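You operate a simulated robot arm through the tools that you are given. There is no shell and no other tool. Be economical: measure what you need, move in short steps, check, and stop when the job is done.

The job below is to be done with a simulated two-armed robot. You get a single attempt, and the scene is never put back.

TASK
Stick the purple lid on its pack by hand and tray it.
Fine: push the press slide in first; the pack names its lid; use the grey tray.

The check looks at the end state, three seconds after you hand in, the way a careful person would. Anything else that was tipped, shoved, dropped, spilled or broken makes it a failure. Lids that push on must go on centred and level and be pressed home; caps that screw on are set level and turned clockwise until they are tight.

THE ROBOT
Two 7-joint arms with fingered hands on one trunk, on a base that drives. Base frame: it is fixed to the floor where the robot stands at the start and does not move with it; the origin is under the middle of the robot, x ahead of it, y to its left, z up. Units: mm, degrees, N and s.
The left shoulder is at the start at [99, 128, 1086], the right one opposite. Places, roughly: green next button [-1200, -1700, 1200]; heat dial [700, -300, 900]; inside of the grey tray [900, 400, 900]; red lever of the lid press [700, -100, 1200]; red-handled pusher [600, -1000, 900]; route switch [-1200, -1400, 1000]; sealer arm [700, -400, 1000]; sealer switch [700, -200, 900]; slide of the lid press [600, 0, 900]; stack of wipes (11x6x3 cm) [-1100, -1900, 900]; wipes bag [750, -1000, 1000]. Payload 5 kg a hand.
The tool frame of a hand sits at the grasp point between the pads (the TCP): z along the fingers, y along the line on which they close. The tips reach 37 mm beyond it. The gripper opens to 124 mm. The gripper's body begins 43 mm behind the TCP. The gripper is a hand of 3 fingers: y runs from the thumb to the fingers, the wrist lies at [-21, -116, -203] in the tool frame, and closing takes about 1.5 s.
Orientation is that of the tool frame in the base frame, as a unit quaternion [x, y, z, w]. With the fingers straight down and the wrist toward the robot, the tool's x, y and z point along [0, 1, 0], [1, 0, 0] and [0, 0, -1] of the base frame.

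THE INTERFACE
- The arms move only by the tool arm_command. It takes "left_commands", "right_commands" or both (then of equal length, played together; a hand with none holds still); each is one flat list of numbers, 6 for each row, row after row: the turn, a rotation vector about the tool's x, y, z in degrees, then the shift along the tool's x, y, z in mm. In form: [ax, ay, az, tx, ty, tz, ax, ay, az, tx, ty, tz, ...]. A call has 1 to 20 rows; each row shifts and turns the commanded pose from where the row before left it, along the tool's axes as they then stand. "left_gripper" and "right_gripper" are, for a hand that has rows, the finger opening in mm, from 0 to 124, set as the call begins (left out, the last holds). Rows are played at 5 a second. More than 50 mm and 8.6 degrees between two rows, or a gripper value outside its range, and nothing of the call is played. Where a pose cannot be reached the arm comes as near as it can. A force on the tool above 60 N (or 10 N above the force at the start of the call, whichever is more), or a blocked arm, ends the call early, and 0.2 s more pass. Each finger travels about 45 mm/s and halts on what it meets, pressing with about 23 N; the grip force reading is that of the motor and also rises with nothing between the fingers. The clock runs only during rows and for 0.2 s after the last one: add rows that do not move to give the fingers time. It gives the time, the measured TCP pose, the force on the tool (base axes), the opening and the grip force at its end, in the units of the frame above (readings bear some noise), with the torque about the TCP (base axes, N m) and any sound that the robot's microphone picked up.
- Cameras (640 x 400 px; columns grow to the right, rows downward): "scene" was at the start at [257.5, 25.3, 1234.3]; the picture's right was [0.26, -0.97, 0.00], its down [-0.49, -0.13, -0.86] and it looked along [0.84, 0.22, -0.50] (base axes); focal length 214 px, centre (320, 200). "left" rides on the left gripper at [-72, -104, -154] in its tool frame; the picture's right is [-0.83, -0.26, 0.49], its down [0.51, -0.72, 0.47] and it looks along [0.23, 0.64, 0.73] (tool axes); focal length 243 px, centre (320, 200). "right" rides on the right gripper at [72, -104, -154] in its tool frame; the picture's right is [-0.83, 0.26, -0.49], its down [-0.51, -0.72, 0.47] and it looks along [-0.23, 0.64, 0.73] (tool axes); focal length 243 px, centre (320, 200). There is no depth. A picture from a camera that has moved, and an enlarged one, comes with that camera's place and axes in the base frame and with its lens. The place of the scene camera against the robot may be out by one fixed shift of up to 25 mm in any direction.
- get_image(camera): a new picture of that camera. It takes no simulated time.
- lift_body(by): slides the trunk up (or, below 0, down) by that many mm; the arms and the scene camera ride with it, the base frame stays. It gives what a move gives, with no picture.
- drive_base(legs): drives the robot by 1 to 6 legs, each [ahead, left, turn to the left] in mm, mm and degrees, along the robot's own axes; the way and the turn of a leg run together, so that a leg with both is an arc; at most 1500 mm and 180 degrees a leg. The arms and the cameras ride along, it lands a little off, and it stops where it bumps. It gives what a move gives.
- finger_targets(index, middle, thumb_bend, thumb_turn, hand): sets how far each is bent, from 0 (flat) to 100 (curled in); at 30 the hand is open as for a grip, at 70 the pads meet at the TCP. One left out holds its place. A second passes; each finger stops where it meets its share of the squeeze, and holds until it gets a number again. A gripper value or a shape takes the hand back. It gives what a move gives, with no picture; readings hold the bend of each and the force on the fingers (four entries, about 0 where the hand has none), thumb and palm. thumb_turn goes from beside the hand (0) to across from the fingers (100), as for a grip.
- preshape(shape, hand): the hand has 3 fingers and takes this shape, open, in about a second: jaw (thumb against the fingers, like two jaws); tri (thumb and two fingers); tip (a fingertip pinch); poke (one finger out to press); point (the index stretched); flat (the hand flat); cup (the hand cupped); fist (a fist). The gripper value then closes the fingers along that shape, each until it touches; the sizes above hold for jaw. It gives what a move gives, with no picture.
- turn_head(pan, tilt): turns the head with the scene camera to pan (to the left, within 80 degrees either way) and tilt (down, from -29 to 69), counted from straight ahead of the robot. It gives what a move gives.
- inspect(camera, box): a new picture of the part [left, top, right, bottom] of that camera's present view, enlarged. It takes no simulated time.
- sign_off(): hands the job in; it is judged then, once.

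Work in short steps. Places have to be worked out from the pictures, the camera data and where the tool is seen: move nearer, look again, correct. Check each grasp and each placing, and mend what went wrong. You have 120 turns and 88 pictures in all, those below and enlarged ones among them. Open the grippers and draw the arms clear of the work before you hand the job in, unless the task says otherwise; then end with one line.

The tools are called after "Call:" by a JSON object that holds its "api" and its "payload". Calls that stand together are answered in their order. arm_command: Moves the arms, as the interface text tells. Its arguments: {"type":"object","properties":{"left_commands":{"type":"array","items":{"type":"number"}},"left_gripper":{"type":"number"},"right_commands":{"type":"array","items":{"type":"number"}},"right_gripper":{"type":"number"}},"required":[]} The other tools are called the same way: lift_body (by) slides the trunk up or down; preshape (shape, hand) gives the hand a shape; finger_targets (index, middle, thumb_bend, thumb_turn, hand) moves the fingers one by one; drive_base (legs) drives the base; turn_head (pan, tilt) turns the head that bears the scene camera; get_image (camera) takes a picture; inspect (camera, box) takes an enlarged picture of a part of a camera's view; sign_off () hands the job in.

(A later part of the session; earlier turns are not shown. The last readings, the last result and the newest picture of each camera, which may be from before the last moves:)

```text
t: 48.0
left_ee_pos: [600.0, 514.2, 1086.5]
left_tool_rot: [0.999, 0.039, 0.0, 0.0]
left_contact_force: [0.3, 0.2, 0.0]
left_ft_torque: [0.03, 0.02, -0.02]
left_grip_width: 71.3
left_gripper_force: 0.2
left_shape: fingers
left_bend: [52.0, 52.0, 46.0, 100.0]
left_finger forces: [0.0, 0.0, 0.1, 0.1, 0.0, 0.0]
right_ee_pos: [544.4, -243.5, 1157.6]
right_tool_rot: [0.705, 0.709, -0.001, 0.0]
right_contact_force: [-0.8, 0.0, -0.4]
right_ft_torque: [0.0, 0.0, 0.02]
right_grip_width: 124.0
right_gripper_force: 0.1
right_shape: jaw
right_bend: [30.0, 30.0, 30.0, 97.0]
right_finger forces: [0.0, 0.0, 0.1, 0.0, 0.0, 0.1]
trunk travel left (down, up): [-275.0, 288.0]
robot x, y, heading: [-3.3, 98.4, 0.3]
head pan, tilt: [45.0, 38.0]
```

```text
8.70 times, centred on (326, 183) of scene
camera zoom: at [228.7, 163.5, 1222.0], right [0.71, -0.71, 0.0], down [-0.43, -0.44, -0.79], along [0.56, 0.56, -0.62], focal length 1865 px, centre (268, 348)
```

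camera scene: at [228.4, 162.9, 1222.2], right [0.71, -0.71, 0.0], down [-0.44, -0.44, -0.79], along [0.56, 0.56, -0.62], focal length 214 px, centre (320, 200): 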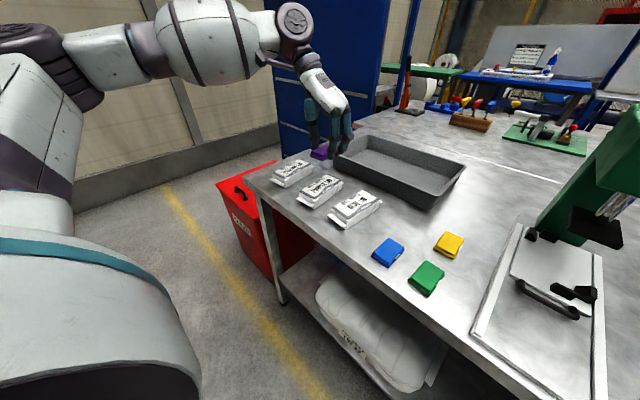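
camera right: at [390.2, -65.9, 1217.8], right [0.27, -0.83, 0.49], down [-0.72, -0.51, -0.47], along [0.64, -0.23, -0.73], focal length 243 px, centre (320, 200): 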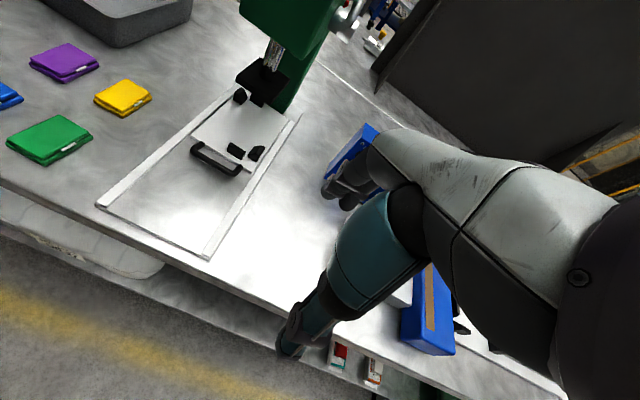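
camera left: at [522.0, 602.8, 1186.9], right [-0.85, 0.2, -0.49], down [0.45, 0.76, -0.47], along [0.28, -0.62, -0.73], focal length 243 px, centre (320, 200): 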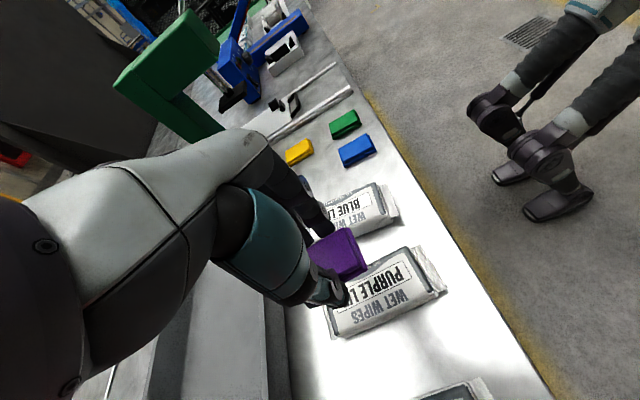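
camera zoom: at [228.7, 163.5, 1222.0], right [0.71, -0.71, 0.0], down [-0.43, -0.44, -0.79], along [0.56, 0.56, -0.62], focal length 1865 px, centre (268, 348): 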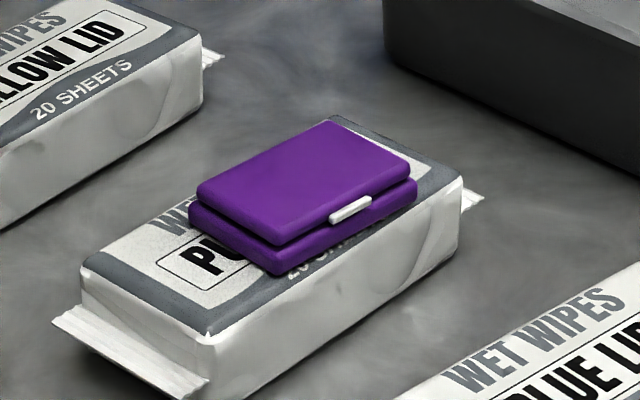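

Measured: the lid lies ≈+7 mm in x, ≈−5.5 mm in y and ≈−4.5° from the pack's centre line. I regrasp it with hand yaw matched to the lid, straddling first.

Call:
{"api": "arm_command", "payload": {"left_commands": [0, 0, 5.5, 0, 0, 0, 0, 0, 0, 4.5, 6, 0, 0, 0, 0, 0, 0, 35, 0, 0, 0, 0, 0, 35, 0, 0, 0, 0, 0, 35, 0, 0, 0, 0, 0, 25, 0, 0, 0, 0, 0, 15, 0, 0, 0, 0, 0, 0]}}

Call:
{"api": "inspect", "payload": {"camera": "left", "box": [270, 190, 450, 350]}}

Call:
{"api": "inspect", "payload": {"camera": "scene", "box": [300, 140, 356, 210]}}

```text
t: 49.8
left_ee_pos: [604.8, 505.9, 941.9]
left_tool_rot: [1.0, -0.008, 0.0, 0.0]
left_contact_force: [-0.3, -0.1, -0.7]
left_ft_torque: [-0.05, -0.04, 0.02]
left_grip_width: 71.3
left_gripper_force: 0.1
left_shape: fingers
left_bend: [52.0, 52.0, 46.0, 100.0]
left_finger forces: [0.0, 0.1, 0.0, 0.0, 0.0, 0.0]
right_ee_pos: [543.4, -243.4, 1157.3]
right_tool_rot: [0.706, 0.709, -0.001, 0.0]
right_contact_force: [-0.6, -0.1, -0.2]
right_ft_torque: [0.01, 0.03, 0.0]
right_grip_width: 123.8
right_gripper_force: 0.2
right_shape: jaw
right_bend: [30.0, 30.0, 30.0, 97.0]
right_finger forces: [0.0, 0.0, 0.1, 0.1, 0.1, 0.0]
trunk travel left (down, up): [-275.0, 288.0]
robot x, y, heading: [-1.7, 97.8, 0.1]
head pan, tilt: [45.0, 38.0]
```

```text
2.50 times, centred on (360, 270) of left
camera zoom: at [533.7, 610.0, 1094.8], right [-0.82, 0.28, -0.49], down [0.52, 0.71, -0.47], along [0.22, -0.64, -0.73], focal length 606 px, centre (220, 25)
```

zoom: 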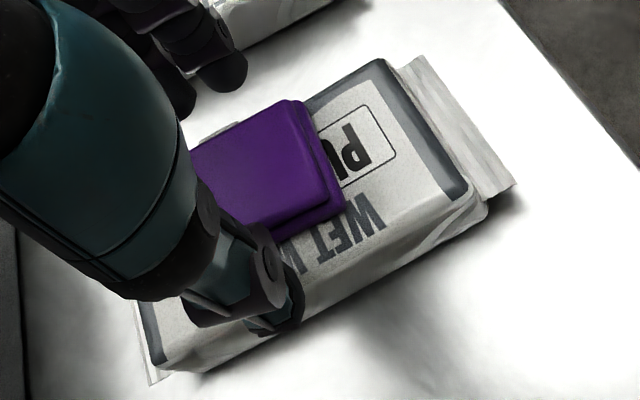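

```text
5.71 times, centred on (328, 175) of scene
camera zoom: at [228.3, 162.9, 1222.2], right [0.71, -0.71, 0.0], down [-0.43, -0.44, -0.79], along [0.56, 0.56, -0.62], focal length 1226 px, centre (274, 343)
```

zoom: 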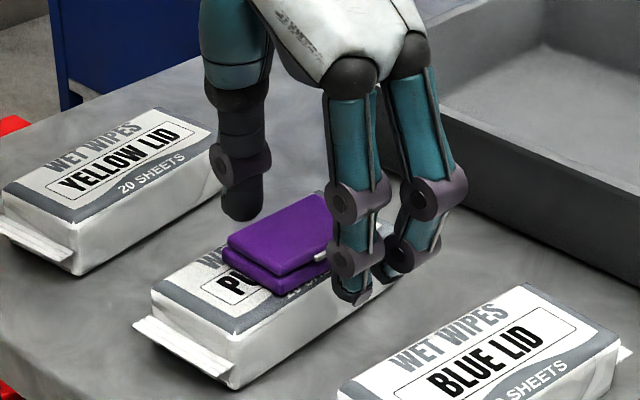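

Straddling cleanly. Close, then lift 8 mm.

Call:
{"api": "finger_targets", "payload": {"hand": "left", "index": 59, "middle": 59, "thumb_bend": 54}}

Call:
{"api": "finger_targets", "payload": {"hand": "left", "index": 70, "middle": 70, "thumb_bend": 66}}

Call:
{"api": "arm_command", "payload": {"left_commands": [0, 0, 0, 0, 0, -4, 0, 0, 0, 0, 0, -6, 0, 0, 0, 0, 0, 0]}}

Call:
{"api": "inspect", "payload": {"camera": "left", "box": [270, 190, 450, 350]}}

Call:
{"api": "inspect", "payload": {"camera": "scene", "box": [304, 150, 352, 206]}}

```text
t: 50.8
left_ee_pos: [604.6, 507.0, 942.7]
left_tool_rot: [1.0, -0.009, 0.0, 0.0]
left_contact_force: [-0.4, 0.3, 0.7]
left_ft_torque: [-0.01, 0.01, 0.0]
left_grip_width: 48.8
left_gripper_force: 0.3
left_shape: fingers
left_bend: [59.0, 59.0, 53.0, 100.0]
left_finger forces: [0.3, 0.3, 0.0, 0.0, 0.4, 0.0]
right_ee_pos: [542.6, -243.1, 1155.8]
right_tool_rot: [0.705, 0.709, -0.001, -0.001]
right_contact_force: [0.5, -0.3, 0.7]
right_ft_torque: [-0.01, -0.02, -0.02]
right_grip_width: 123.8
right_gripper_force: 0.0
right_shape: jaw
right_bend: [30.0, 30.0, 30.0, 97.0]
right_finger forces: [0.0, 0.0, 0.0, 0.0, 0.0, 0.0]
trunk travel left (down, up): [-275.0, 288.0]
robot x, y, heading: [1.1, 100.1, 0.0]
head pan, tilt: [45.0, 38.0]
```

```text
t: 51.8
left_ee_pos: [604.7, 506.0, 942.8]
left_tool_rot: [1.0, -0.009, 0.0, 0.0]
left_contact_force: [-0.1, -0.3, 0.5]
left_ft_torque: [0.02, -0.03, -0.05]
left_grip_width: 44.6
left_gripper_force: 16.1
left_shape: fingers
left_bend: [62.0, 64.0, 55.0, 100.0]
left_finger forces: [7.8, 8.9, 0.1, 0.0, 16.2, 0.1]
right_ee_pos: [543.5, -242.3, 1156.6]
right_tool_rot: [0.705, 0.709, -0.001, -0.001]
right_contact_force: [-0.1, 0.7, 0.2]
right_ft_torque: [-0.01, -0.03, -0.02]
right_grip_width: 124.0
right_gripper_force: 0.1
right_shape: jaw
right_bend: [30.0, 30.0, 30.0, 97.0]
right_finger forces: [0.1, 0.1, 0.0, 0.0, 0.0, 0.0]
trunk travel left (down, up): [-275.0, 288.0]
robot x, y, heading: [-2.4, 95.9, 0.2]
head pan, tilt: [45.0, 38.0]
```

```text
t: 52.6
left_ee_pos: [603.2, 506.4, 951.6]
left_tool_rot: [1.0, -0.01, 0.0, 0.0]
left_contact_force: [0.1, -0.1, -0.1]
left_ft_torque: [0.02, -0.03, -0.02]
left_grip_width: 44.8
left_gripper_force: 16.0
left_shape: fingers
left_bend: [62.0, 64.0, 55.0, 100.0]
left_finger forces: [7.9, 8.4, 0.0, 0.0, 16.4, 0.0]
right_ee_pos: [543.3, -242.9, 1156.4]
right_tool_rot: [0.705, 0.709, 0.0, 0.0]
right_contact_force: [0.9, -0.3, -0.5]
right_ft_torque: [0.0, 0.0, -0.04]
right_grip_width: 123.9
right_gripper_force: 0.1
right_shape: jaw
right_bend: [30.0, 30.0, 30.0, 97.0]
right_finger forces: [0.1, 0.1, 0.1, 0.0, 0.1, 0.1]
trunk travel left (down, up): [-275.0, 288.0]
robot x, y, heading: [-2.8, 100.1, 0.2]
head pan, tilt: [45.0, 38.0]
```

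```text
2.50 times, centred on (360, 270) of left
camera zoom: at [534.1, 610.6, 1104.9], right [-0.83, 0.28, -0.49], down [0.52, 0.71, -0.47], along [0.22, -0.64, -0.73], focal length 606 px, centre (220, 25)
```

zoom: 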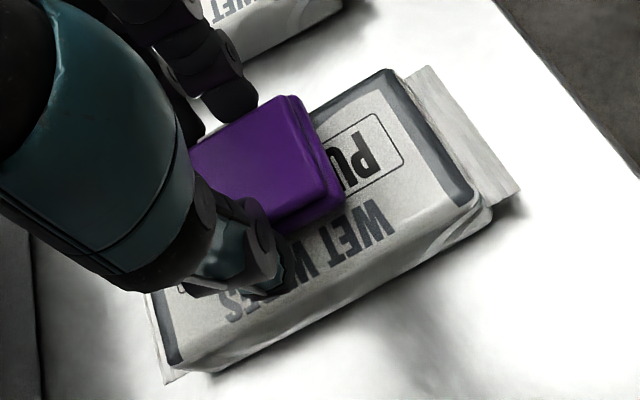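

```text
7.14 times, centred on (328, 178) of scene
camera zoom: at [228.5, 163.1, 1222.1], right [0.71, -0.71, 0.0], down [-0.43, -0.44, -0.79], along [0.56, 0.56, -0.62], focal length 1532 px, centre (263, 357)
```

zoom: 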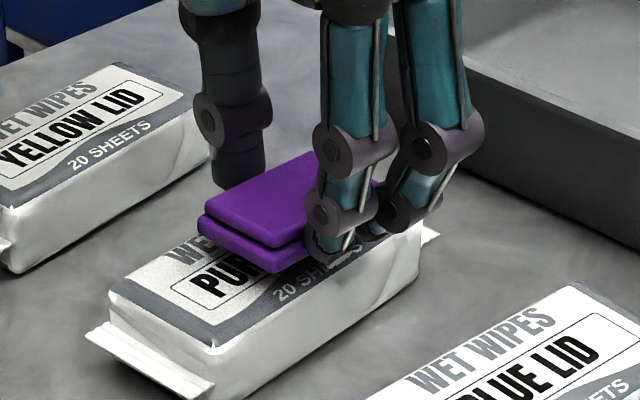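

Lid came up freely; the pack stayed. Apply the correction: +4.5° yaw, −7 mm x, +5.5 mm y, and verify just above the pack.

Call:
{"api": "arm_command", "payload": {"left_commands": [0, 0, -4.5, 0, 0, 0, 0, 0, 0, -6.1, -5.9, 0, 0, 0, 0, 0, 0, 5, 0, 0, 0, 0, 0, 0]}}

Call:
{"api": "inspect", "payload": {"camera": "left", "box": [270, 190, 450, 350]}}

Call:
{"api": "inspect", "payload": {"camera": "scene", "box": [304, 150, 352, 206]}}

```text
t: 53.6
left_ee_pos: [598.8, 511.6, 946.3]
left_tool_rot: [1.0, 0.03, 0.0, 0.0]
left_contact_force: [-0.7, -0.3, -0.4]
left_ft_torque: [-0.01, 0.01, -0.01]
left_grip_width: 44.8
left_gripper_force: 16.4
left_shape: fingers
left_bend: [62.0, 64.0, 55.0, 100.0]
left_finger forces: [7.8, 8.5, 0.0, 0.0, 16.3, 0.0]
right_ee_pos: [544.3, -242.3, 1157.8]
right_tool_rot: [0.705, 0.709, 0.0, 0.0]
right_contact_force: [0.2, 0.8, 0.2]
right_ft_torque: [0.0, 0.01, -0.02]
right_grip_width: 124.0
right_gripper_force: 0.1
right_shape: jaw
right_bend: [30.0, 30.0, 30.0, 97.0]
right_finger forces: [0.0, 0.1, 0.0, 0.0, 0.0, 0.0]
trunk travel left (down, up): [-275.0, 288.0]
robot x, y, heading: [-1.2, 99.5, 0.2]
head pan, tilt: [45.0, 38.0]
```

```text
2.50 times, centred on (360, 270) of left
camera zoom: at [519.3, 610.1, 1099.8], right [-0.84, 0.21, -0.49], down [0.46, 0.75, -0.47], along [0.27, -0.63, -0.73], focal length 606 px, centre (220, 25)
```

zoom: 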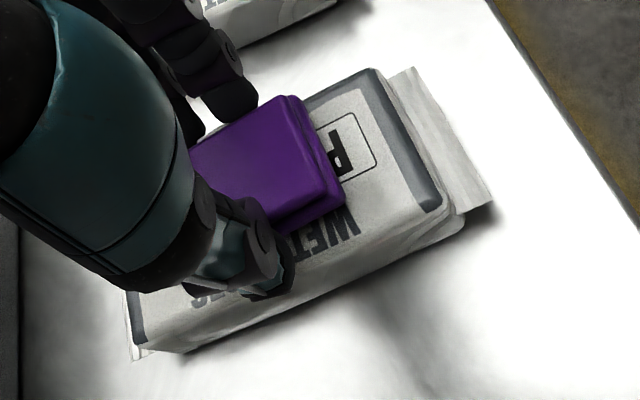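

```text
7.14 times, centred on (328, 178) of scene
camera zoom: at [228.2, 163.0, 1222.2], right [0.71, -0.71, 0.0], down [-0.43, -0.44, -0.79], along [0.56, 0.56, -0.62], focal length 1532 px, centre (263, 357)
```

zoom: 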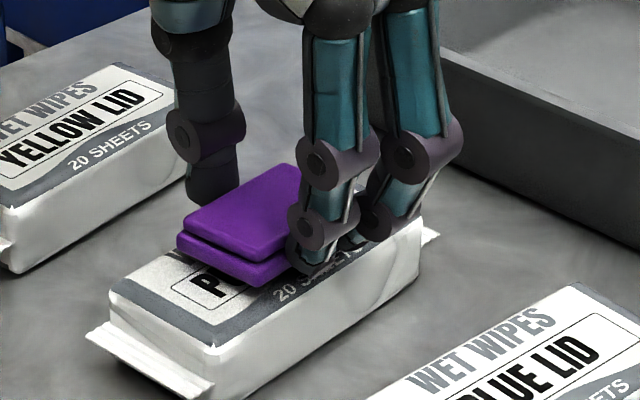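

Both cameras bracket the centre within ~3 mm with opposite signs, so it's centred, and yaw matches. Press down while holding.

Call:
{"api": "arm_command", "payload": {"left_commands": [0, 0, 0, 0, 0, 2, 0, 0, 0, 0, 0, 2, 0, 0, 0, 0, 0, 1, 0, 0, 0, 0, 0, 1, 0, 0, 0, 0, 0, 1, 0, 0, 0, 0, 0, 1, 0, 0, 0, 0, 0, 0]}}

```text
t: 55.2
left_ee_pos: [597.6, 511.6, 940.9]
left_tool_rot: [1.0, 0.03, 0.001, 0.001]
left_contact_force: [-1.1, 0.0, 13.2]
left_ft_torque: [0.28, -0.03, 0.03]
left_grip_width: 44.4
left_gripper_force: 17.2
left_shape: fingers
left_bend: [63.0, 64.0, 56.0, 100.0]
left_finger forces: [8.0, 9.1, 0.1, 0.0, 17.1, 0.0]
right_ee_pos: [542.1, -243.9, 1158.0]
right_tool_rot: [0.705, 0.709, 0.001, 0.0]
right_contact_force: [0.1, -0.3, -0.3]
right_ft_torque: [0.01, 0.01, -0.03]
right_grip_width: 123.7
right_gripper_force: 0.0
right_shape: jaw
right_bend: [30.0, 30.0, 30.0, 97.0]
right_finger forces: [0.0, 0.1, 0.0, 0.0, 0.1, 0.0]
trunk travel left (down, up): [-275.0, 288.0]
robot x, y, heading: [-2.2, 99.7, 0.1]
head pan, tilt: [45.0, 38.0]
```

13 N at contact; press a bit further.

Call:
{"api": "arm_command", "payload": {"left_commands": [0, 0, 0, 0, 0, 1, 0, 0, 0, 0, 0, 1, 0, 0, 0, 0, 0, 0]}}

```text
t: 56.0
left_ee_pos: [597.2, 511.6, 940.3]
left_tool_rot: [1.0, 0.031, 0.002, -0.001]
left_contact_force: [2.7, -0.6, 24.6]
left_ft_torque: [0.14, -0.15, 0.06]
left_grip_width: 44.1
left_gripper_force: 20.0
left_shape: fingers
left_bend: [63.0, 64.0, 56.0, 100.0]
left_finger forces: [8.6, 13.5, 0.0, 0.0, 18.0, 0.0]
right_ee_pos: [540.5, -243.9, 1159.1]
right_tool_rot: [0.706, 0.708, 0.001, 0.0]
right_contact_force: [0.7, -0.2, -0.6]
right_ft_torque: [0.02, 0.01, 0.02]
right_grip_width: 124.0
right_gripper_force: 0.1
right_shape: jaw
right_bend: [30.0, 30.0, 30.0, 97.0]
right_finger forces: [0.0, 0.0, 0.1, 0.0, 0.1, 0.0]
trunk travel left (down, up): [-275.0, 288.0]
robot x, y, heading: [-4.2, 102.1, -0.0]
head pan, tilt: [45.0, 38.0]
```

Relieve the preload by 1.5 mm, release the fingers evenly, lift, and check.

Call:
{"api": "arm_command", "payload": {"left_commands": [0, 0, 0, 0, 0, -2.5, 0, 0, 0, 0, 0, 0]}}

Call:
{"api": "finger_targets", "payload": {"hand": "left", "index": 52, "middle": 52, "thumb_bend": 45}}

Call:
{"api": "arm_command", "payload": {"left_commands": [0, 0, 0, 0, 0, -15, 0, 0, 0, 0, 0, -30, 0, 0, 0, 0, 0, -40, 0, 0, 0, 0, 0, -40, 0, 0, 0, 0, 0, -20, 0, 0, 0, 0, 0, 0]}}

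Call:
{"api": "inspect", "payload": {"camera": "left", "box": [310, 220, 450, 350]}}

Call:
{"api": "inspect", "payload": {"camera": "scene", "box": [304, 160, 348, 206]}}

```text
t: 56.6
left_ee_pos: [596.9, 511.8, 940.5]
left_tool_rot: [1.0, 0.03, -0.001, -0.001]
left_contact_force: [1.9, -3.8, 12.8]
left_ft_torque: [0.02, -0.12, 0.02]
left_grip_width: 44.4
left_gripper_force: 18.1
left_shape: fingers
left_bend: [63.0, 64.0, 56.0, 100.0]
left_finger forces: [9.3, 10.3, 0.0, 0.0, 16.2, 0.1]
right_ee_pos: [542.9, -242.9, 1157.1]
right_tool_rot: [0.705, 0.709, 0.0, -0.001]
right_contact_force: [1.0, 0.2, -0.8]
right_ft_torque: [-0.01, 0.02, 0.03]
right_grip_width: 123.7
right_gripper_force: 0.1
right_shape: jaw
right_bend: [30.0, 30.0, 30.0, 97.0]
right_finger forces: [0.0, 0.0, 0.1, 0.1, 0.0, 0.0]
trunk travel left (down, up): [-275.0, 288.0]
robot x, y, heading: [-2.9, 101.1, 0.0]
head pan, tilt: [45.0, 38.0]
```

```text
t: 57.6
left_ee_pos: [598.5, 512.6, 940.5]
left_tool_rot: [1.0, 0.03, 0.0, 0.0]
left_contact_force: [-0.3, 0.4, 0.9]
left_ft_torque: [-0.01, -0.01, -0.01]
left_grip_width: 71.8
left_gripper_force: 0.0
left_shape: fingers
left_bend: [52.0, 52.0, 45.0, 99.0]
left_finger forces: [0.0, 0.0, 0.0, 0.0, 0.0, 0.1]
right_ee_pos: [543.2, -242.7, 1158.4]
right_tool_rot: [0.705, 0.709, 0.0, 0.0]
right_contact_force: [0.2, 0.3, 0.0]
right_ft_torque: [-0.03, 0.03, -0.01]
right_grip_width: 124.0
right_gripper_force: 0.0
right_shape: jaw
right_bend: [30.0, 30.0, 30.0, 97.0]
right_finger forces: [0.0, 0.0, 0.0, 0.1, 0.0, 0.1]
trunk travel left (down, up): [-275.0, 288.0]
robot x, y, heading: [-1.2, 95.8, 0.1]
head pan, tilt: [45.0, 38.0]
```

```text
t: 59.0
left_ee_pos: [598.3, 512.0, 1083.9]
left_tool_rot: [1.0, 0.03, 0.0, 0.0]
left_contact_force: [-0.9, 0.4, -0.7]
left_ft_torque: [-0.01, -0.01, 0.01]
left_grip_width: 71.7
left_gripper_force: 0.1
left_shape: fingers
left_bend: [52.0, 52.0, 45.0, 99.0]
left_finger forces: [0.0, 0.1, 0.0, 0.0, 0.0, 0.1]
right_ee_pos: [543.4, -242.5, 1156.7]
right_tool_rot: [0.705, 0.709, -0.001, 0.0]
right_contact_force: [-0.6, 0.0, 1.0]
right_ft_torque: [-0.01, 0.02, 0.02]
right_grip_width: 123.8
right_gripper_force: 0.0
right_shape: jaw
right_bend: [30.0, 30.0, 30.0, 97.0]
right_finger forces: [0.1, 0.0, 0.1, 0.0, 0.0, 0.1]
trunk travel left (down, up): [-275.0, 288.0]
robot x, y, heading: [-0.0, 98.2, 0.3]
head pan, tilt: [45.0, 38.0]
```

```text
3.08 times, centred on (380, 285) of left
camera zoom: at [519.2, 609.6, 1237.0], right [-0.84, 0.21, -0.49], down [0.46, 0.75, -0.47], along [0.27, -0.63, -0.73], focal length 746 px, centre (135, -62)
```

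zoom: 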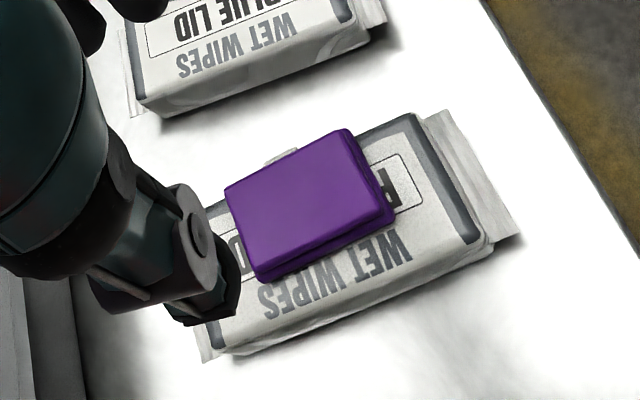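

```text
8.70 times, centred on (326, 183) of scene
camera zoom: at [228.5, 163.2, 1222.1], right [0.71, -0.71, 0.0], down [-0.43, -0.44, -0.79], along [0.56, 0.56, -0.62], focal length 1865 px, centre (268, 348)
```

zoom: 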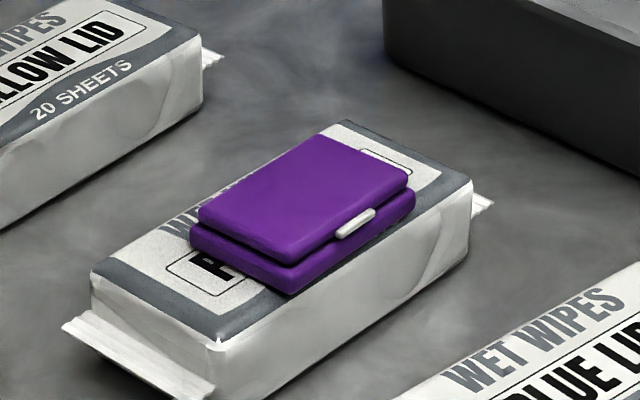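

The release dragged it: lid is parallel now but still ≈6–7 mm toward −y, because the thumb's squeeze unwound later than the fingers. I regrasp with a lighter squeeze this time.

Call:
{"api": "arm_command", "payload": {"left_commands": [0, 0, 0, 1, 12.6, 0, 0, 0, 0, 0, 0, 35, 0, 0, 0, 0, 0, 35, 0, 0, 0, 0, 0, 35, 0, 0, 0, 0, 0, 25, 0, 0, 0, 0, 0, 11, 0, 0, 0, 0, 0, 0]}}

Call:
{"api": "finger_targets", "payload": {"hand": "left", "index": 59, "middle": 59, "thumb_bend": 53}}

Call:
{"api": "finger_targets", "payload": {"hand": "left", "index": 65, "middle": 66, "thumb_bend": 59}}

```text
t: 60.6
left_ee_pos: [599.3, 499.5, 943.5]
left_tool_rot: [1.0, 0.029, 0.0, 0.0]
left_contact_force: [0.0, 0.4, -0.4]
left_ft_torque: [0.02, -0.03, 0.0]
left_grip_width: 71.4
left_gripper_force: 0.0
left_shape: fingers
left_bend: [52.0, 52.0, 45.0, 99.0]
left_finger forces: [0.0, 0.0, 0.0, 0.0, 0.0, 0.0]
right_ee_pos: [543.5, -242.0, 1158.5]
right_tool_rot: [0.706, 0.708, 0.0, 0.0]
right_contact_force: [-0.6, -0.4, -0.4]
right_ft_torque: [0.02, -0.04, -0.02]
right_grip_width: 123.8
right_gripper_force: 0.1
right_shape: jaw
right_bend: [30.0, 30.0, 30.0, 97.0]
right_finger forces: [0.1, 0.0, 0.0, 0.0, 0.0, 0.1]
trunk travel left (down, up): [-275.0, 288.0]
robot x, y, heading: [-5.8, 100.0, -0.2]
head pan, tilt: [45.0, 38.0]
```

```text
t: 61.6
left_ee_pos: [598.7, 500.7, 943.8]
left_tool_rot: [1.0, 0.031, 0.0, 0.0]
left_contact_force: [-0.4, 0.3, 0.8]
left_ft_torque: [0.0, -0.01, 0.01]
left_grip_width: 49.7
left_gripper_force: 0.4
left_shape: fingers
left_bend: [59.0, 59.0, 53.0, 100.0]
left_finger forces: [0.2, 0.0, 0.0, 0.1, 0.1, 0.1]
right_ee_pos: [543.6, -242.9, 1157.5]
right_tool_rot: [0.705, 0.709, -0.001, -0.001]
right_contact_force: [0.7, 0.0, 0.2]
right_ft_torque: [0.03, 0.0, 0.01]
right_grip_width: 124.1
right_gripper_force: 0.1
right_shape: jaw
right_bend: [30.0, 30.0, 30.0, 97.0]
right_finger forces: [0.0, 0.0, 0.1, 0.0, 0.1, 0.0]
trunk travel left (down, up): [-275.0, 288.0]
robot x, y, heading: [-4.5, 100.5, 0.1]
head pan, tilt: [45.0, 38.0]
```

```text
t: 62.6
left_ee_pos: [598.5, 499.4, 943.1]
left_tool_rot: [1.0, 0.031, 0.0, 0.0]
left_contact_force: [0.2, 0.4, 1.4]
left_ft_torque: [0.02, -0.02, -0.02]
left_grip_width: 46.0
left_gripper_force: 8.2
left_shape: fingers
left_bend: [61.0, 63.0, 54.0, 100.0]
left_finger forces: [3.5, 4.7, 0.0, 0.0, 8.0, 0.0]
right_ee_pos: [542.3, -243.8, 1157.5]
right_tool_rot: [0.706, 0.709, -0.001, -0.001]
right_contact_force: [0.9, -0.5, 0.2]
right_ft_torque: [0.04, -0.02, 0.02]
right_grip_width: 124.0
right_gripper_force: 0.1
right_shape: jaw
right_bend: [30.0, 30.0, 30.0, 97.0]
right_finger forces: [0.0, 0.0, 0.0, 0.0, 0.0, 0.0]
trunk travel left (down, up): [-275.0, 288.0]
robot x, y, heading: [-1.0, 99.5, 0.1]
head pan, tilt: [45.0, 38.0]
```

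Light grip (8 N). Lift 8 mm, shift −2 mm x, +7 mm y, lower 4, check.

Call:
{"api": "arm_command", "payload": {"left_commands": [0, 0, 0, 0, 0, -4, 0, 0, 0, 0, 0, -4, 0, 0, 0, -1.6, -7.1, 0, 0, 0, 0, 0, 0, 4, 0, 0, 0, 0, 0, 0]}}

Call:
{"api": "inspect", "payload": {"camera": "scene", "box": [304, 150, 352, 206]}}

Call:
{"api": "inspect", "payload": {"camera": "left", "box": [290, 190, 430, 330]}}

```text
t: 63.8
left_ee_pos: [597.1, 506.4, 946.4]
left_tool_rot: [1.0, 0.03, 0.0, 0.0]
left_contact_force: [-0.2, 0.0, -0.1]
left_ft_torque: [-0.01, 0.0, 0.0]
left_grip_width: 45.6
left_gripper_force: 8.2
left_shape: fingers
left_bend: [61.0, 63.0, 54.0, 100.0]
left_finger forces: [3.6, 4.5, 0.0, 0.1, 8.0, 0.1]
right_ee_pos: [542.7, -241.0, 1157.5]
right_tool_rot: [0.705, 0.709, 0.0, 0.0]
right_contact_force: [-0.8, 0.5, 0.6]
right_ft_torque: [-0.01, 0.01, 0.03]
right_grip_width: 123.9
right_gripper_force: 0.1
right_shape: jaw
right_bend: [30.0, 30.0, 30.0, 97.0]
right_finger forces: [0.0, 0.1, 0.0, 0.0, 0.1, 0.0]
trunk travel left (down, up): [-275.0, 288.0]
robot x, y, heading: [-2.2, 102.9, -0.2]
head pan, tilt: [45.0, 38.0]
```

```text
7.14 times, centred on (328, 178) of scene
camera zoom: at [228.3, 163.0, 1222.2], right [0.71, -0.71, 0.0], down [-0.43, -0.44, -0.79], along [0.56, 0.56, -0.62], focal length 1532 px, centre (263, 357)
```

zoom: 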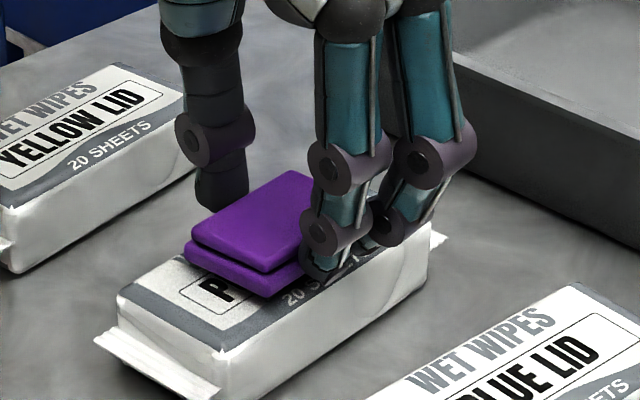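

```text
2.86 times, centred on (360, 260) of left
camera zoom: at [519.3, 604.8, 1100.2], right [-0.84, 0.21, -0.49], down [0.46, 0.75, -0.47], along [0.27, -0.63, -0.73], focal length 693 px, centre (206, 29)
```

zoom: 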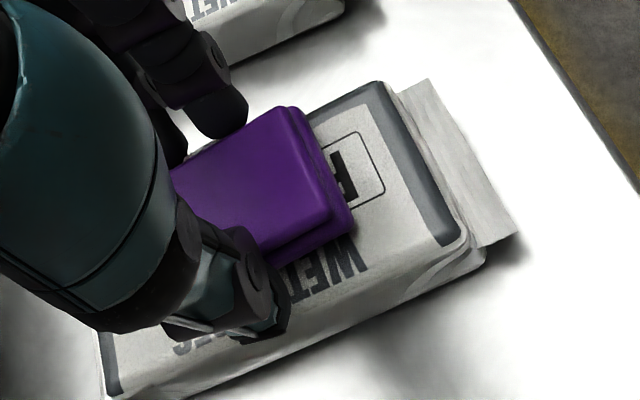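

Averaging the views and the label box, the lid is within ~1 mm of centre. Lower to light contact, then unwind the squeeze before opening.

Call:
{"api": "arm_command", "payload": {"left_commands": [0, 0, 0, 0, 0, 2, 0, 0, 0, 0, 0, 1.5, 0, 0, 0, 0, 0, 1.5, 0, 0, 0, 0, 0, 0]}}

Call:
{"api": "finger_targets", "payload": {"hand": "left", "index": 61, "middle": 62, "thumb_bend": 54}}

Call:
{"api": "finger_targets", "payload": {"hand": "left", "index": 60, "middle": 61, "thumb_bend": 52}}

Call:
{"api": "finger_targets", "payload": {"hand": "left", "index": 52, "middle": 52, "thumb_bend": 46}}

Call:
{"api": "arm_command", "payload": {"left_commands": [0, 0, 0, 0, 0, -15, 0, 0, 0, 0, 0, -30, 0, 0, 0, 0, 0, -40, 0, 0, 0, 0, 0, -40, 0, 0, 0, 0, 0, -20, 0, 0, 0, 0, 0, 0]}}

Call:
{"api": "inspect", "payload": {"camera": "scene", "box": [304, 160, 348, 206]}}

Call:
{"api": "inspect", "payload": {"camera": "left", "box": [310, 220, 450, 350]}}

```text
t: 64.8
left_ee_pos: [598.6, 506.7, 942.3]
left_tool_rot: [1.0, 0.03, 0.0, 0.0]
left_contact_force: [-0.3, 0.4, 1.8]
left_ft_torque: [0.08, -0.01, -0.01]
left_grip_width: 46.0
left_gripper_force: 8.4
left_shape: fingers
left_bend: [61.0, 63.0, 54.0, 100.0]
left_finger forces: [3.4, 4.7, 0.0, 0.0, 7.9, 0.0]
right_ee_pos: [542.8, -242.3, 1158.1]
right_tool_rot: [0.705, 0.709, 0.001, -0.001]
right_contact_force: [-0.6, -0.5, 0.1]
right_ft_torque: [-0.01, 0.0, 0.01]
right_grip_width: 124.1
right_gripper_force: 0.1
right_shape: jaw
right_bend: [30.0, 30.0, 30.0, 97.0]
right_finger forces: [0.1, 0.0, 0.0, 0.1, 0.1, 0.0]
trunk travel left (down, up): [-275.0, 288.0]
robot x, y, heading: [-3.0, 101.1, 0.1]
head pan, tilt: [45.0, 38.0]
```

```text
t: 65.8
left_ee_pos: [597.3, 506.1, 941.4]
left_tool_rot: [1.0, 0.03, 0.0, 0.0]
left_contact_force: [-0.3, 0.4, 0.3]
left_ft_torque: [0.05, 0.01, -0.01]
left_grip_width: 47.8
left_gripper_force: 2.3
left_shape: fingers
left_bend: [61.0, 61.0, 53.0, 100.0]
left_finger forces: [0.7, 1.2, 0.0, 0.1, 2.3, 0.0]
right_ee_pos: [543.4, -242.9, 1156.9]
right_tool_rot: [0.705, 0.709, 0.001, 0.0]
right_contact_force: [-0.1, 0.5, -0.5]
right_ft_torque: [0.0, 0.0, 0.0]
right_grip_width: 123.9
right_gripper_force: 0.1
right_shape: jaw
right_bend: [30.0, 30.0, 30.0, 97.0]
right_finger forces: [0.0, 0.0, 0.0, 0.0, 0.0, 0.0]
trunk travel left (down, up): [-275.0, 288.0]
robot x, y, heading: [-4.9, 103.6, 0.2]
head pan, tilt: [45.0, 38.0]
```

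```text
t: 66.8
left_ee_pos: [598.7, 507.4, 943.0]
left_tool_rot: [1.0, 0.031, 0.0, 0.0]
left_contact_force: [0.1, 0.2, 1.3]
left_ft_torque: [0.02, 0.0, 0.0]
left_grip_width: 49.4
left_gripper_force: 0.4
left_shape: fingers
left_bend: [60.0, 61.0, 52.0, 100.0]
left_finger forces: [0.1, 0.4, 0.1, 0.0, 0.7, 0.1]
right_ee_pos: [544.1, -243.2, 1157.5]
right_tool_rot: [0.706, 0.709, 0.0, 0.0]
right_contact_force: [0.6, -0.6, 0.3]
right_ft_torque: [0.0, 0.02, 0.04]
right_grip_width: 123.9
right_gripper_force: 0.0
right_shape: jaw
right_bend: [30.0, 30.0, 30.0, 97.0]
right_finger forces: [0.1, 0.1, 0.0, 0.0, 0.0, 0.1]
trunk travel left (down, up): [-275.0, 288.0]
robot x, y, heading: [-2.0, 102.8, 0.3]
head pan, tilt: [45.0, 38.0]
```

```text
t: 67.8
left_ee_pos: [598.5, 506.8, 943.3]
left_tool_rot: [1.0, 0.031, 0.0, 0.0]
left_contact_force: [-0.6, 0.8, 0.7]
left_ft_torque: [0.01, -0.02, -0.01]
left_grip_width: 70.0
left_gripper_force: 0.0
left_shape: fingers
left_bend: [52.0, 52.0, 46.0, 100.0]
left_finger forces: [0.0, 0.1, 0.0, 0.0, 0.1, 0.0]
right_ee_pos: [543.8, -242.9, 1157.4]
right_tool_rot: [0.705, 0.709, -0.001, 0.0]
right_contact_force: [0.0, -0.7, 0.8]
right_ft_torque: [0.0, 0.0, 0.0]
right_grip_width: 124.1
right_gripper_force: 0.2
right_shape: jaw
right_bend: [30.0, 30.0, 30.0, 97.0]
right_finger forces: [0.0, 0.0, 0.0, 0.0, 0.0, 0.0]
trunk travel left (down, up): [-275.0, 288.0]
robot x, y, heading: [-1.6, 101.4, -0.1]
head pan, tilt: [45.0, 38.0]
```

```text
t: 69.2
left_ee_pos: [597.4, 506.4, 1087.6]
left_tool_rot: [1.0, 0.031, 0.0, 0.0]
left_contact_force: [-0.2, 0.1, -0.4]
left_ft_torque: [-0.02, 0.03, 0.0]
left_grip_width: 70.2
left_gripper_force: 0.1
left_shape: fingers
left_bend: [52.0, 52.0, 46.0, 100.0]
left_finger forces: [0.0, 0.0, 0.1, 0.0, 0.0, 0.0]
right_ee_pos: [542.9, -242.7, 1157.3]
right_tool_rot: [0.705, 0.709, 0.0, -0.001]
right_contact_force: [-0.4, 0.1, 0.4]
right_ft_torque: [-0.03, 0.0, 0.01]
right_grip_width: 124.0
right_gripper_force: 0.1
right_shape: jaw
right_bend: [30.0, 30.0, 30.0, 97.0]
right_finger forces: [0.1, 0.1, 0.0, 0.0, 0.0, 0.1]
trunk travel left (down, up): [-275.0, 288.0]
robot x, y, heading: [-3.6, 95.7, 0.2]
head pan, tilt: [45.0, 38.0]
```

```text
8.70 times, centred on (326, 183) of scene
camera zoom: at [228.5, 163.2, 1222.1], right [0.71, -0.71, 0.0], down [-0.43, -0.44, -0.79], along [0.56, 0.56, -0.62], focal length 1865 px, centre (268, 348)
```

zoom: 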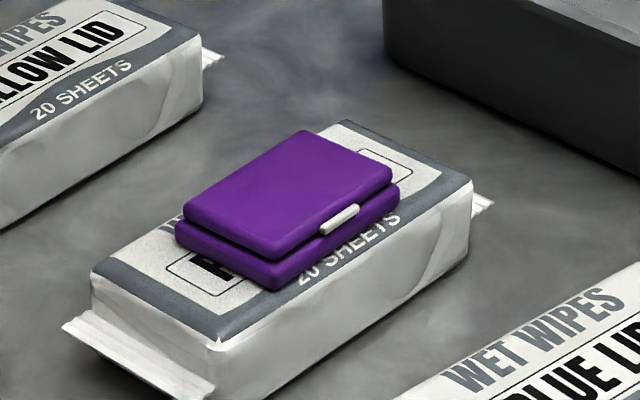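

```text
3.08 times, centred on (380, 285) of left
camera zoom: at [519.8, 604.4, 1240.7], right [-0.84, 0.21, -0.49], down [0.46, 0.75, -0.47], along [0.27, -0.63, -0.73], focal length 746 px, centre (135, -62)
```

zoom: 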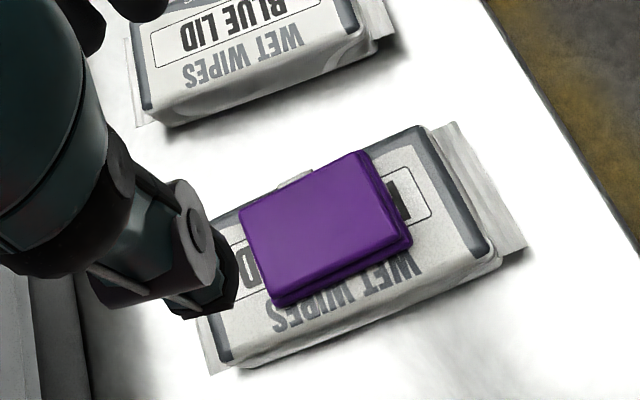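

Lid is now centred within ~2 mm and aligned. Next: close the fingertips and press down on the lid's middle from above.

Call:
{"api": "finger_targets", "payload": {"hand": "left", "index": 70, "middle": 70, "thumb_bend": 57}}

Call:
{"api": "arm_command", "payload": {"left_commands": [0, 0, 0, 0.5, -6.5, 0, 0, 0, 0, 0, 0, 35, 0, 0, 0, 0, 0, 35, 0, 0, 0, 0, 0, 30, 0, 0, 0, 0, 0, 15, 0, 0, 0, 0, 0, 5, 0, 0, 0, 0, 0, 0]}}

Call:
{"api": "inspect", "payload": {"camera": "scene", "box": [300, 146, 352, 206]}}

```text
t: 70.2
left_ee_pos: [597.1, 505.5, 1086.0]
left_tool_rot: [1.0, 0.031, -0.001, 0.0]
left_contact_force: [0.5, 0.3, 0.0]
left_ft_torque: [0.02, -0.02, 0.02]
left_grip_width: 28.4
left_gripper_force: 0.1
left_shape: fingers
left_bend: [70.0, 70.0, 56.0, 100.0]
left_finger forces: [0.0, 0.0, 0.0, 0.0, 0.0, 0.0]
right_ee_pos: [543.2, -242.6, 1156.5]
right_tool_rot: [0.705, 0.709, -0.001, 0.0]
right_contact_force: [0.1, 0.5, 0.5]
right_ft_torque: [-0.02, 0.0, 0.0]
right_grip_width: 123.9
right_gripper_force: 0.1
right_shape: jaw
right_bend: [30.0, 30.0, 30.0, 97.0]
right_finger forces: [0.1, 0.1, 0.1, 0.0, 0.0, 0.0]
trunk travel left (down, up): [-275.0, 288.0]
robot x, y, heading: [-3.8, 99.9, 0.0]
head pan, tilt: [45.0, 38.0]
```

```text
t: 71.8
left_ee_pos: [596.5, 512.8, 967.3]
left_tool_rot: [1.0, 0.03, -0.001, 0.0]
left_contact_force: [0.1, -0.4, -0.3]
left_ft_torque: [0.01, 0.0, 0.02]
left_grip_width: 28.5
left_gripper_force: 0.1
left_shape: fingers
left_bend: [70.0, 70.0, 56.0, 100.0]
left_finger forces: [0.0, 0.1, 0.0, 0.0, 0.0, 0.0]
right_ee_pos: [544.2, -243.5, 1156.8]
right_tool_rot: [0.705, 0.709, -0.001, -0.001]
right_contact_force: [0.5, -0.9, 0.3]
right_ft_torque: [-0.01, -0.01, 0.01]
right_grip_width: 123.7
right_gripper_force: 0.1
right_shape: jaw
right_bend: [30.0, 30.0, 30.0, 97.0]
right_finger forces: [0.0, 0.0, 0.1, 0.0, 0.0, 0.0]
trunk travel left (down, up): [-275.0, 288.0]
robot x, y, heading: [1.3, 98.0, 0.2]
head pan, tilt: [45.0, 38.0]
```

```text
6.67 times, centred on (326, 176) of scene
camera zoom: at [228.4, 163.0, 1222.2], right [0.71, -0.71, 0.0], down [-0.43, -0.44, -0.79], along [0.56, 0.56, -0.62], focal length 1430 px, centre (280, 360)
```

zoom: 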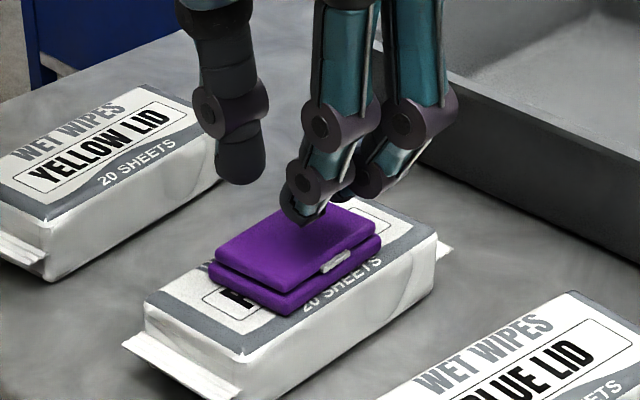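

Thumb is apart; bring it in to touch the fingers so the three tips press together.

Call:
{"api": "finger_targets", "payload": {"hand": "left", "index": 68, "middle": 68, "thumb_bend": 70}}

Call:
{"api": "arm_command", "payload": {"left_commands": [0, 0, 0, 1, 0, 5, 0, 0, 0, 0, 0, 3, 0, 0, 0, 0, 0, 3, 0, 0, 0, 0, 0, 3, 0, 0, 0, 0, 0, 0]}}

Call:
{"api": "inspect", "payload": {"camera": "scene", "box": [300, 146, 352, 206]}}

```text
t: 72.8
left_ee_pos: [598.7, 512.7, 967.9]
left_tool_rot: [1.0, 0.031, 0.0, 0.0]
left_contact_force: [-0.2, 0.2, -0.2]
left_ft_torque: [0.0, 0.01, 0.01]
left_grip_width: 10.2
left_gripper_force: 0.0
left_shape: fingers
left_bend: [68.0, 68.0, 70.0, 100.0]
left_finger forces: [0.0, 0.1, 0.1, 0.0, 0.0, 0.0]
right_ee_pos: [542.6, -242.4, 1158.2]
right_tool_rot: [0.705, 0.709, -0.001, -0.001]
right_contact_force: [-0.1, 0.0, -0.4]
right_ft_torque: [0.0, -0.02, -0.02]
right_grip_width: 123.9
right_gripper_force: 0.1
right_shape: jaw
right_bend: [30.0, 30.0, 30.0, 97.0]
right_finger forces: [0.0, 0.0, 0.1, 0.0, 0.1, 0.1]
trunk travel left (down, up): [-275.0, 288.0]
robot x, y, heading: [-2.2, 97.3, 0.1]
head pan, tilt: [45.0, 38.0]
```

```text
t: 74.0
left_ee_pos: [598.9, 512.9, 952.4]
left_tool_rot: [1.0, 0.031, 0.0, 0.0]
left_contact_force: [0.5, 0.0, 1.1]
left_ft_torque: [0.02, 0.0, 0.0]
left_grip_width: 10.3
left_gripper_force: 0.1
left_shape: fingers
left_bend: [68.0, 68.0, 70.0, 100.0]
left_finger forces: [0.8, 0.1, 0.0, 0.0, 0.1, 0.1]
right_ee_pos: [543.7, -242.7, 1157.8]
right_tool_rot: [0.705, 0.709, 0.0, 0.001]
right_contact_force: [0.3, -0.6, -0.6]
right_ft_torque: [0.0, 0.0, 0.03]
right_grip_width: 123.9
right_gripper_force: 0.1
right_shape: jaw
right_bend: [30.0, 30.0, 30.0, 97.0]
right_finger forces: [0.0, 0.0, 0.0, 0.0, 0.0, 0.0]
trunk travel left (down, up): [-275.0, 288.0]
robot x, y, heading: [0.4, 100.0, 0.2]
head pan, tilt: [45.0, 38.0]
```

```text
6.67 times, centred on (326, 176) of scene
camera zoom: at [228.3, 163.0, 1222.2], right [0.71, -0.71, 0.0], down [-0.43, -0.44, -0.79], along [0.56, 0.56, -0.62], focal length 1430 px, centre (280, 360)
```

zoom: 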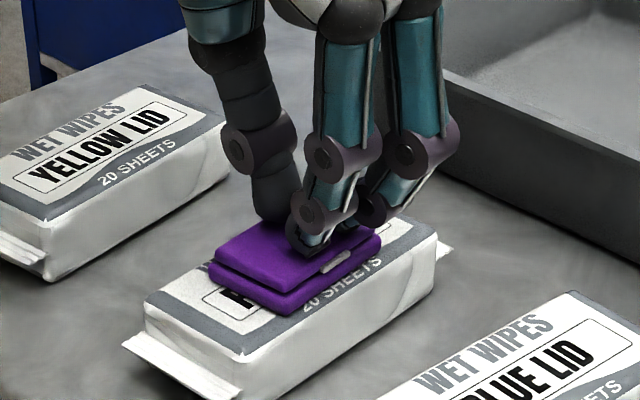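

Tips just touching (0.8 N), a bit toward the clasp. Lift 3, shift 4 mm to +y, then press progressively.

Call:
{"api": "arm_command", "payload": {"left_commands": [0, 0, 0, 0, 0, -4, 0, 0, 0, 0, -4, 0, 0, 0, 0, 0, 0, 4, 0, 0, 0, 0, 0, 1, 0, 0, 0, 0, 0, 1, 0, 0, 0, 0, 0, 1, 0, 0, 0, 0, 0, 1, 0, 0, 0, 0, 0, 0, 0, 0, 0, 0, 0, 0]}}

```text
t: 76.0
left_ee_pos: [596.3, 515.3, 952.4]
left_tool_rot: [1.0, 0.03, 0.003, -0.001]
left_contact_force: [4.3, 1.3, 34.0]
left_ft_torque: [0.05, 0.1, 0.03]
left_grip_width: 9.3
left_gripper_force: 17.4
left_shape: fingers
left_bend: [69.0, 68.0, 70.0, 100.0]
left_finger forces: [17.7, 1.1, 0.1, 0.0, 15.5, 0.0]
right_ee_pos: [540.1, -244.6, 1158.5]
right_tool_rot: [0.706, 0.708, 0.001, 0.0]
right_contact_force: [0.3, -0.7, 0.4]
right_ft_torque: [-0.02, 0.0, -0.01]
right_grip_width: 123.8
right_gripper_force: 0.1
right_shape: jaw
right_bend: [30.0, 30.0, 30.0, 97.0]
right_finger forces: [0.0, 0.0, 0.1, 0.0, 0.1, 0.0]
trunk travel left (down, up): [-275.0, 288.0]
robot x, y, heading: [-2.0, 99.8, 0.1]
head pan, tilt: [45.0, 38.0]
```

34 N so far; press to about 50 N and hold.

Call:
{"api": "arm_command", "payload": {"left_commands": [0, 0, 0, 0, 0, 1, 0, 0, 0, 0, 0, 1, 0, 0, 0, 0, 0, 0, 0, 0, 0, 0, 0, 0]}}

```text
t: 77.0
left_ee_pos: [596.5, 515.3, 952.5]
left_tool_rot: [1.0, 0.031, 0.003, 0.0]
left_contact_force: [4.8, 4.1, 57.5]
left_ft_torque: [0.64, 0.17, 0.05]
left_grip_width: 9.0
left_gripper_force: 28.2
left_shape: fingers
left_bend: [70.0, 68.0, 70.0, 100.0]
left_finger forces: [17.8, 1.7, 0.0, 0.1, 37.7, 0.0]
right_ee_pos: [539.4, -244.9, 1158.6]
right_tool_rot: [0.705, 0.709, 0.002, 0.0]
right_contact_force: [0.2, -0.2, 0.1]
right_ft_torque: [0.01, -0.01, -0.01]
right_grip_width: 124.0
right_gripper_force: 0.0
right_shape: jaw
right_bend: [30.0, 30.0, 30.0, 97.0]
right_finger forces: [0.1, 0.0, 0.0, 0.0, 0.1, 0.0]
trunk travel left (down, up): [-275.0, 288.0]
robot x, y, heading: [-3.5, 99.3, 0.2]
head pan, tilt: [45.0, 38.0]
```

57 N reached. Ease off, shift 12 mm to the far end and press once more so it's home evenly.

Call:
{"api": "arm_command", "payload": {"left_commands": [0, 0, 0, 0, 0, -6, 0, 0, 0, 0, 0, -5, 0, 0, 0, 12, 2, 0, 0, 0, 0, 0, 0, 6, 0, 0, 0, 0, 0, 2, 0, 0, 0, 0, 0, 1, 0, 0, 0, 0, 0, 1, 0, 0, 0, 0, 0, 0]}}

```text
t: 78.8
left_ee_pos: [609.4, 514.9, 953.8]
left_tool_rot: [1.0, 0.03, 0.002, -0.002]
left_contact_force: [4.5, -1.3, 40.3]
left_ft_torque: [-0.1, 0.2, 0.09]
left_grip_width: 8.8
left_gripper_force: 19.6
left_shape: fingers
left_bend: [69.0, 68.0, 70.0, 100.0]
left_finger forces: [23.1, 1.2, 0.0, 0.0, 15.2, 0.0]
right_ee_pos: [539.5, -244.1, 1158.1]
right_tool_rot: [0.705, 0.71, 0.002, -0.001]
right_contact_force: [1.0, -0.2, -0.3]
right_ft_torque: [-0.02, -0.01, -0.05]
right_grip_width: 123.9
right_gripper_force: 0.0
right_shape: jaw
right_bend: [30.0, 30.0, 30.0, 97.0]
right_finger forces: [0.1, 0.0, 0.0, 0.0, 0.0, 0.0]
trunk travel left (down, up): [-275.0, 288.0]
robot x, y, heading: [-1.1, 102.1, 0.1]
head pan, tilt: [45.0, 38.0]
```

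Lift away and inspect the lid.

Call:
{"api": "arm_command", "payload": {"left_commands": [0, 0, 0, 0, 0, -15, 0, 0, 0, 0, 0, -30, 0, 0, 0, 0, 0, -40, 0, 0, 0, 0, 0, -40, 0, 0, 0, -12, 0, 0, 0, 0, 0, 0, 0, 0]}}

Call:
{"api": "inspect", "payload": {"camera": "scene", "box": [304, 160, 348, 206]}}

Call:
{"api": "inspect", "payload": {"camera": "left", "box": [310, 220, 450, 350]}}

```text
t: 80.2
left_ee_pos: [599.3, 512.4, 1073.4]
left_tool_rot: [1.0, 0.03, -0.001, 0.0]
left_contact_force: [-0.1, 0.0, 0.0]
left_ft_torque: [-0.02, 0.0, 0.02]
left_grip_width: 9.9
left_gripper_force: 0.1
left_shape: fingers
left_bend: [68.0, 68.0, 70.0, 100.0]
left_finger forces: [0.0, 0.0, 0.0, 0.0, 0.0, 0.0]
right_ee_pos: [542.9, -244.1, 1157.1]
right_tool_rot: [0.705, 0.709, 0.0, -0.001]
right_contact_force: [0.0, -0.5, -0.3]
right_ft_torque: [0.02, 0.01, -0.02]
right_grip_width: 123.9
right_gripper_force: 0.1
right_shape: jaw
right_bend: [30.0, 30.0, 30.0, 97.0]
right_finger forces: [0.0, 0.0, 0.0, 0.0, 0.1, 0.0]
trunk travel left (down, up): [-275.0, 288.0]
robot x, y, heading: [-3.4, 100.0, 0.0]
head pan, tilt: [45.0, 38.0]
```

```text
8.70 times, centred on (326, 183) of scene
camera zoom: at [228.9, 162.8, 1222.1], right [0.71, -0.71, 0.0], down [-0.44, -0.44, -0.79], along [0.56, 0.56, -0.62], focal length 1865 px, centre (268, 348)
```

zoom: 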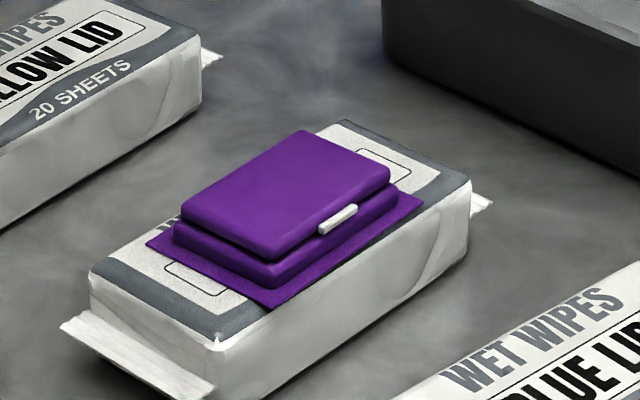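

```text
3.08 times, centred on (380, 285) of left
camera zoom: at [521.1, 612.6, 1226.0], right [-0.84, 0.21, -0.49], down [0.46, 0.75, -0.47], along [0.27, -0.63, -0.73], focal length 746 px, centre (135, -62)
```

zoom: 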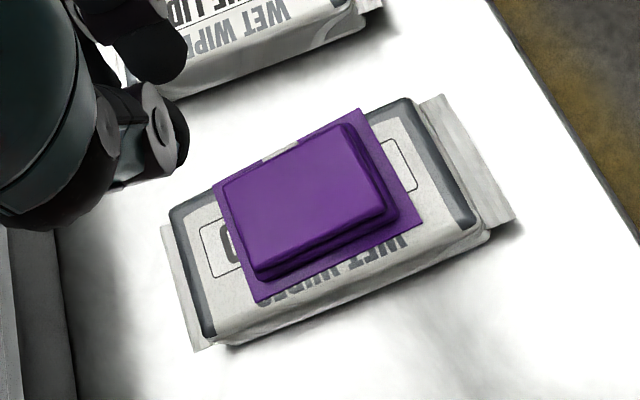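

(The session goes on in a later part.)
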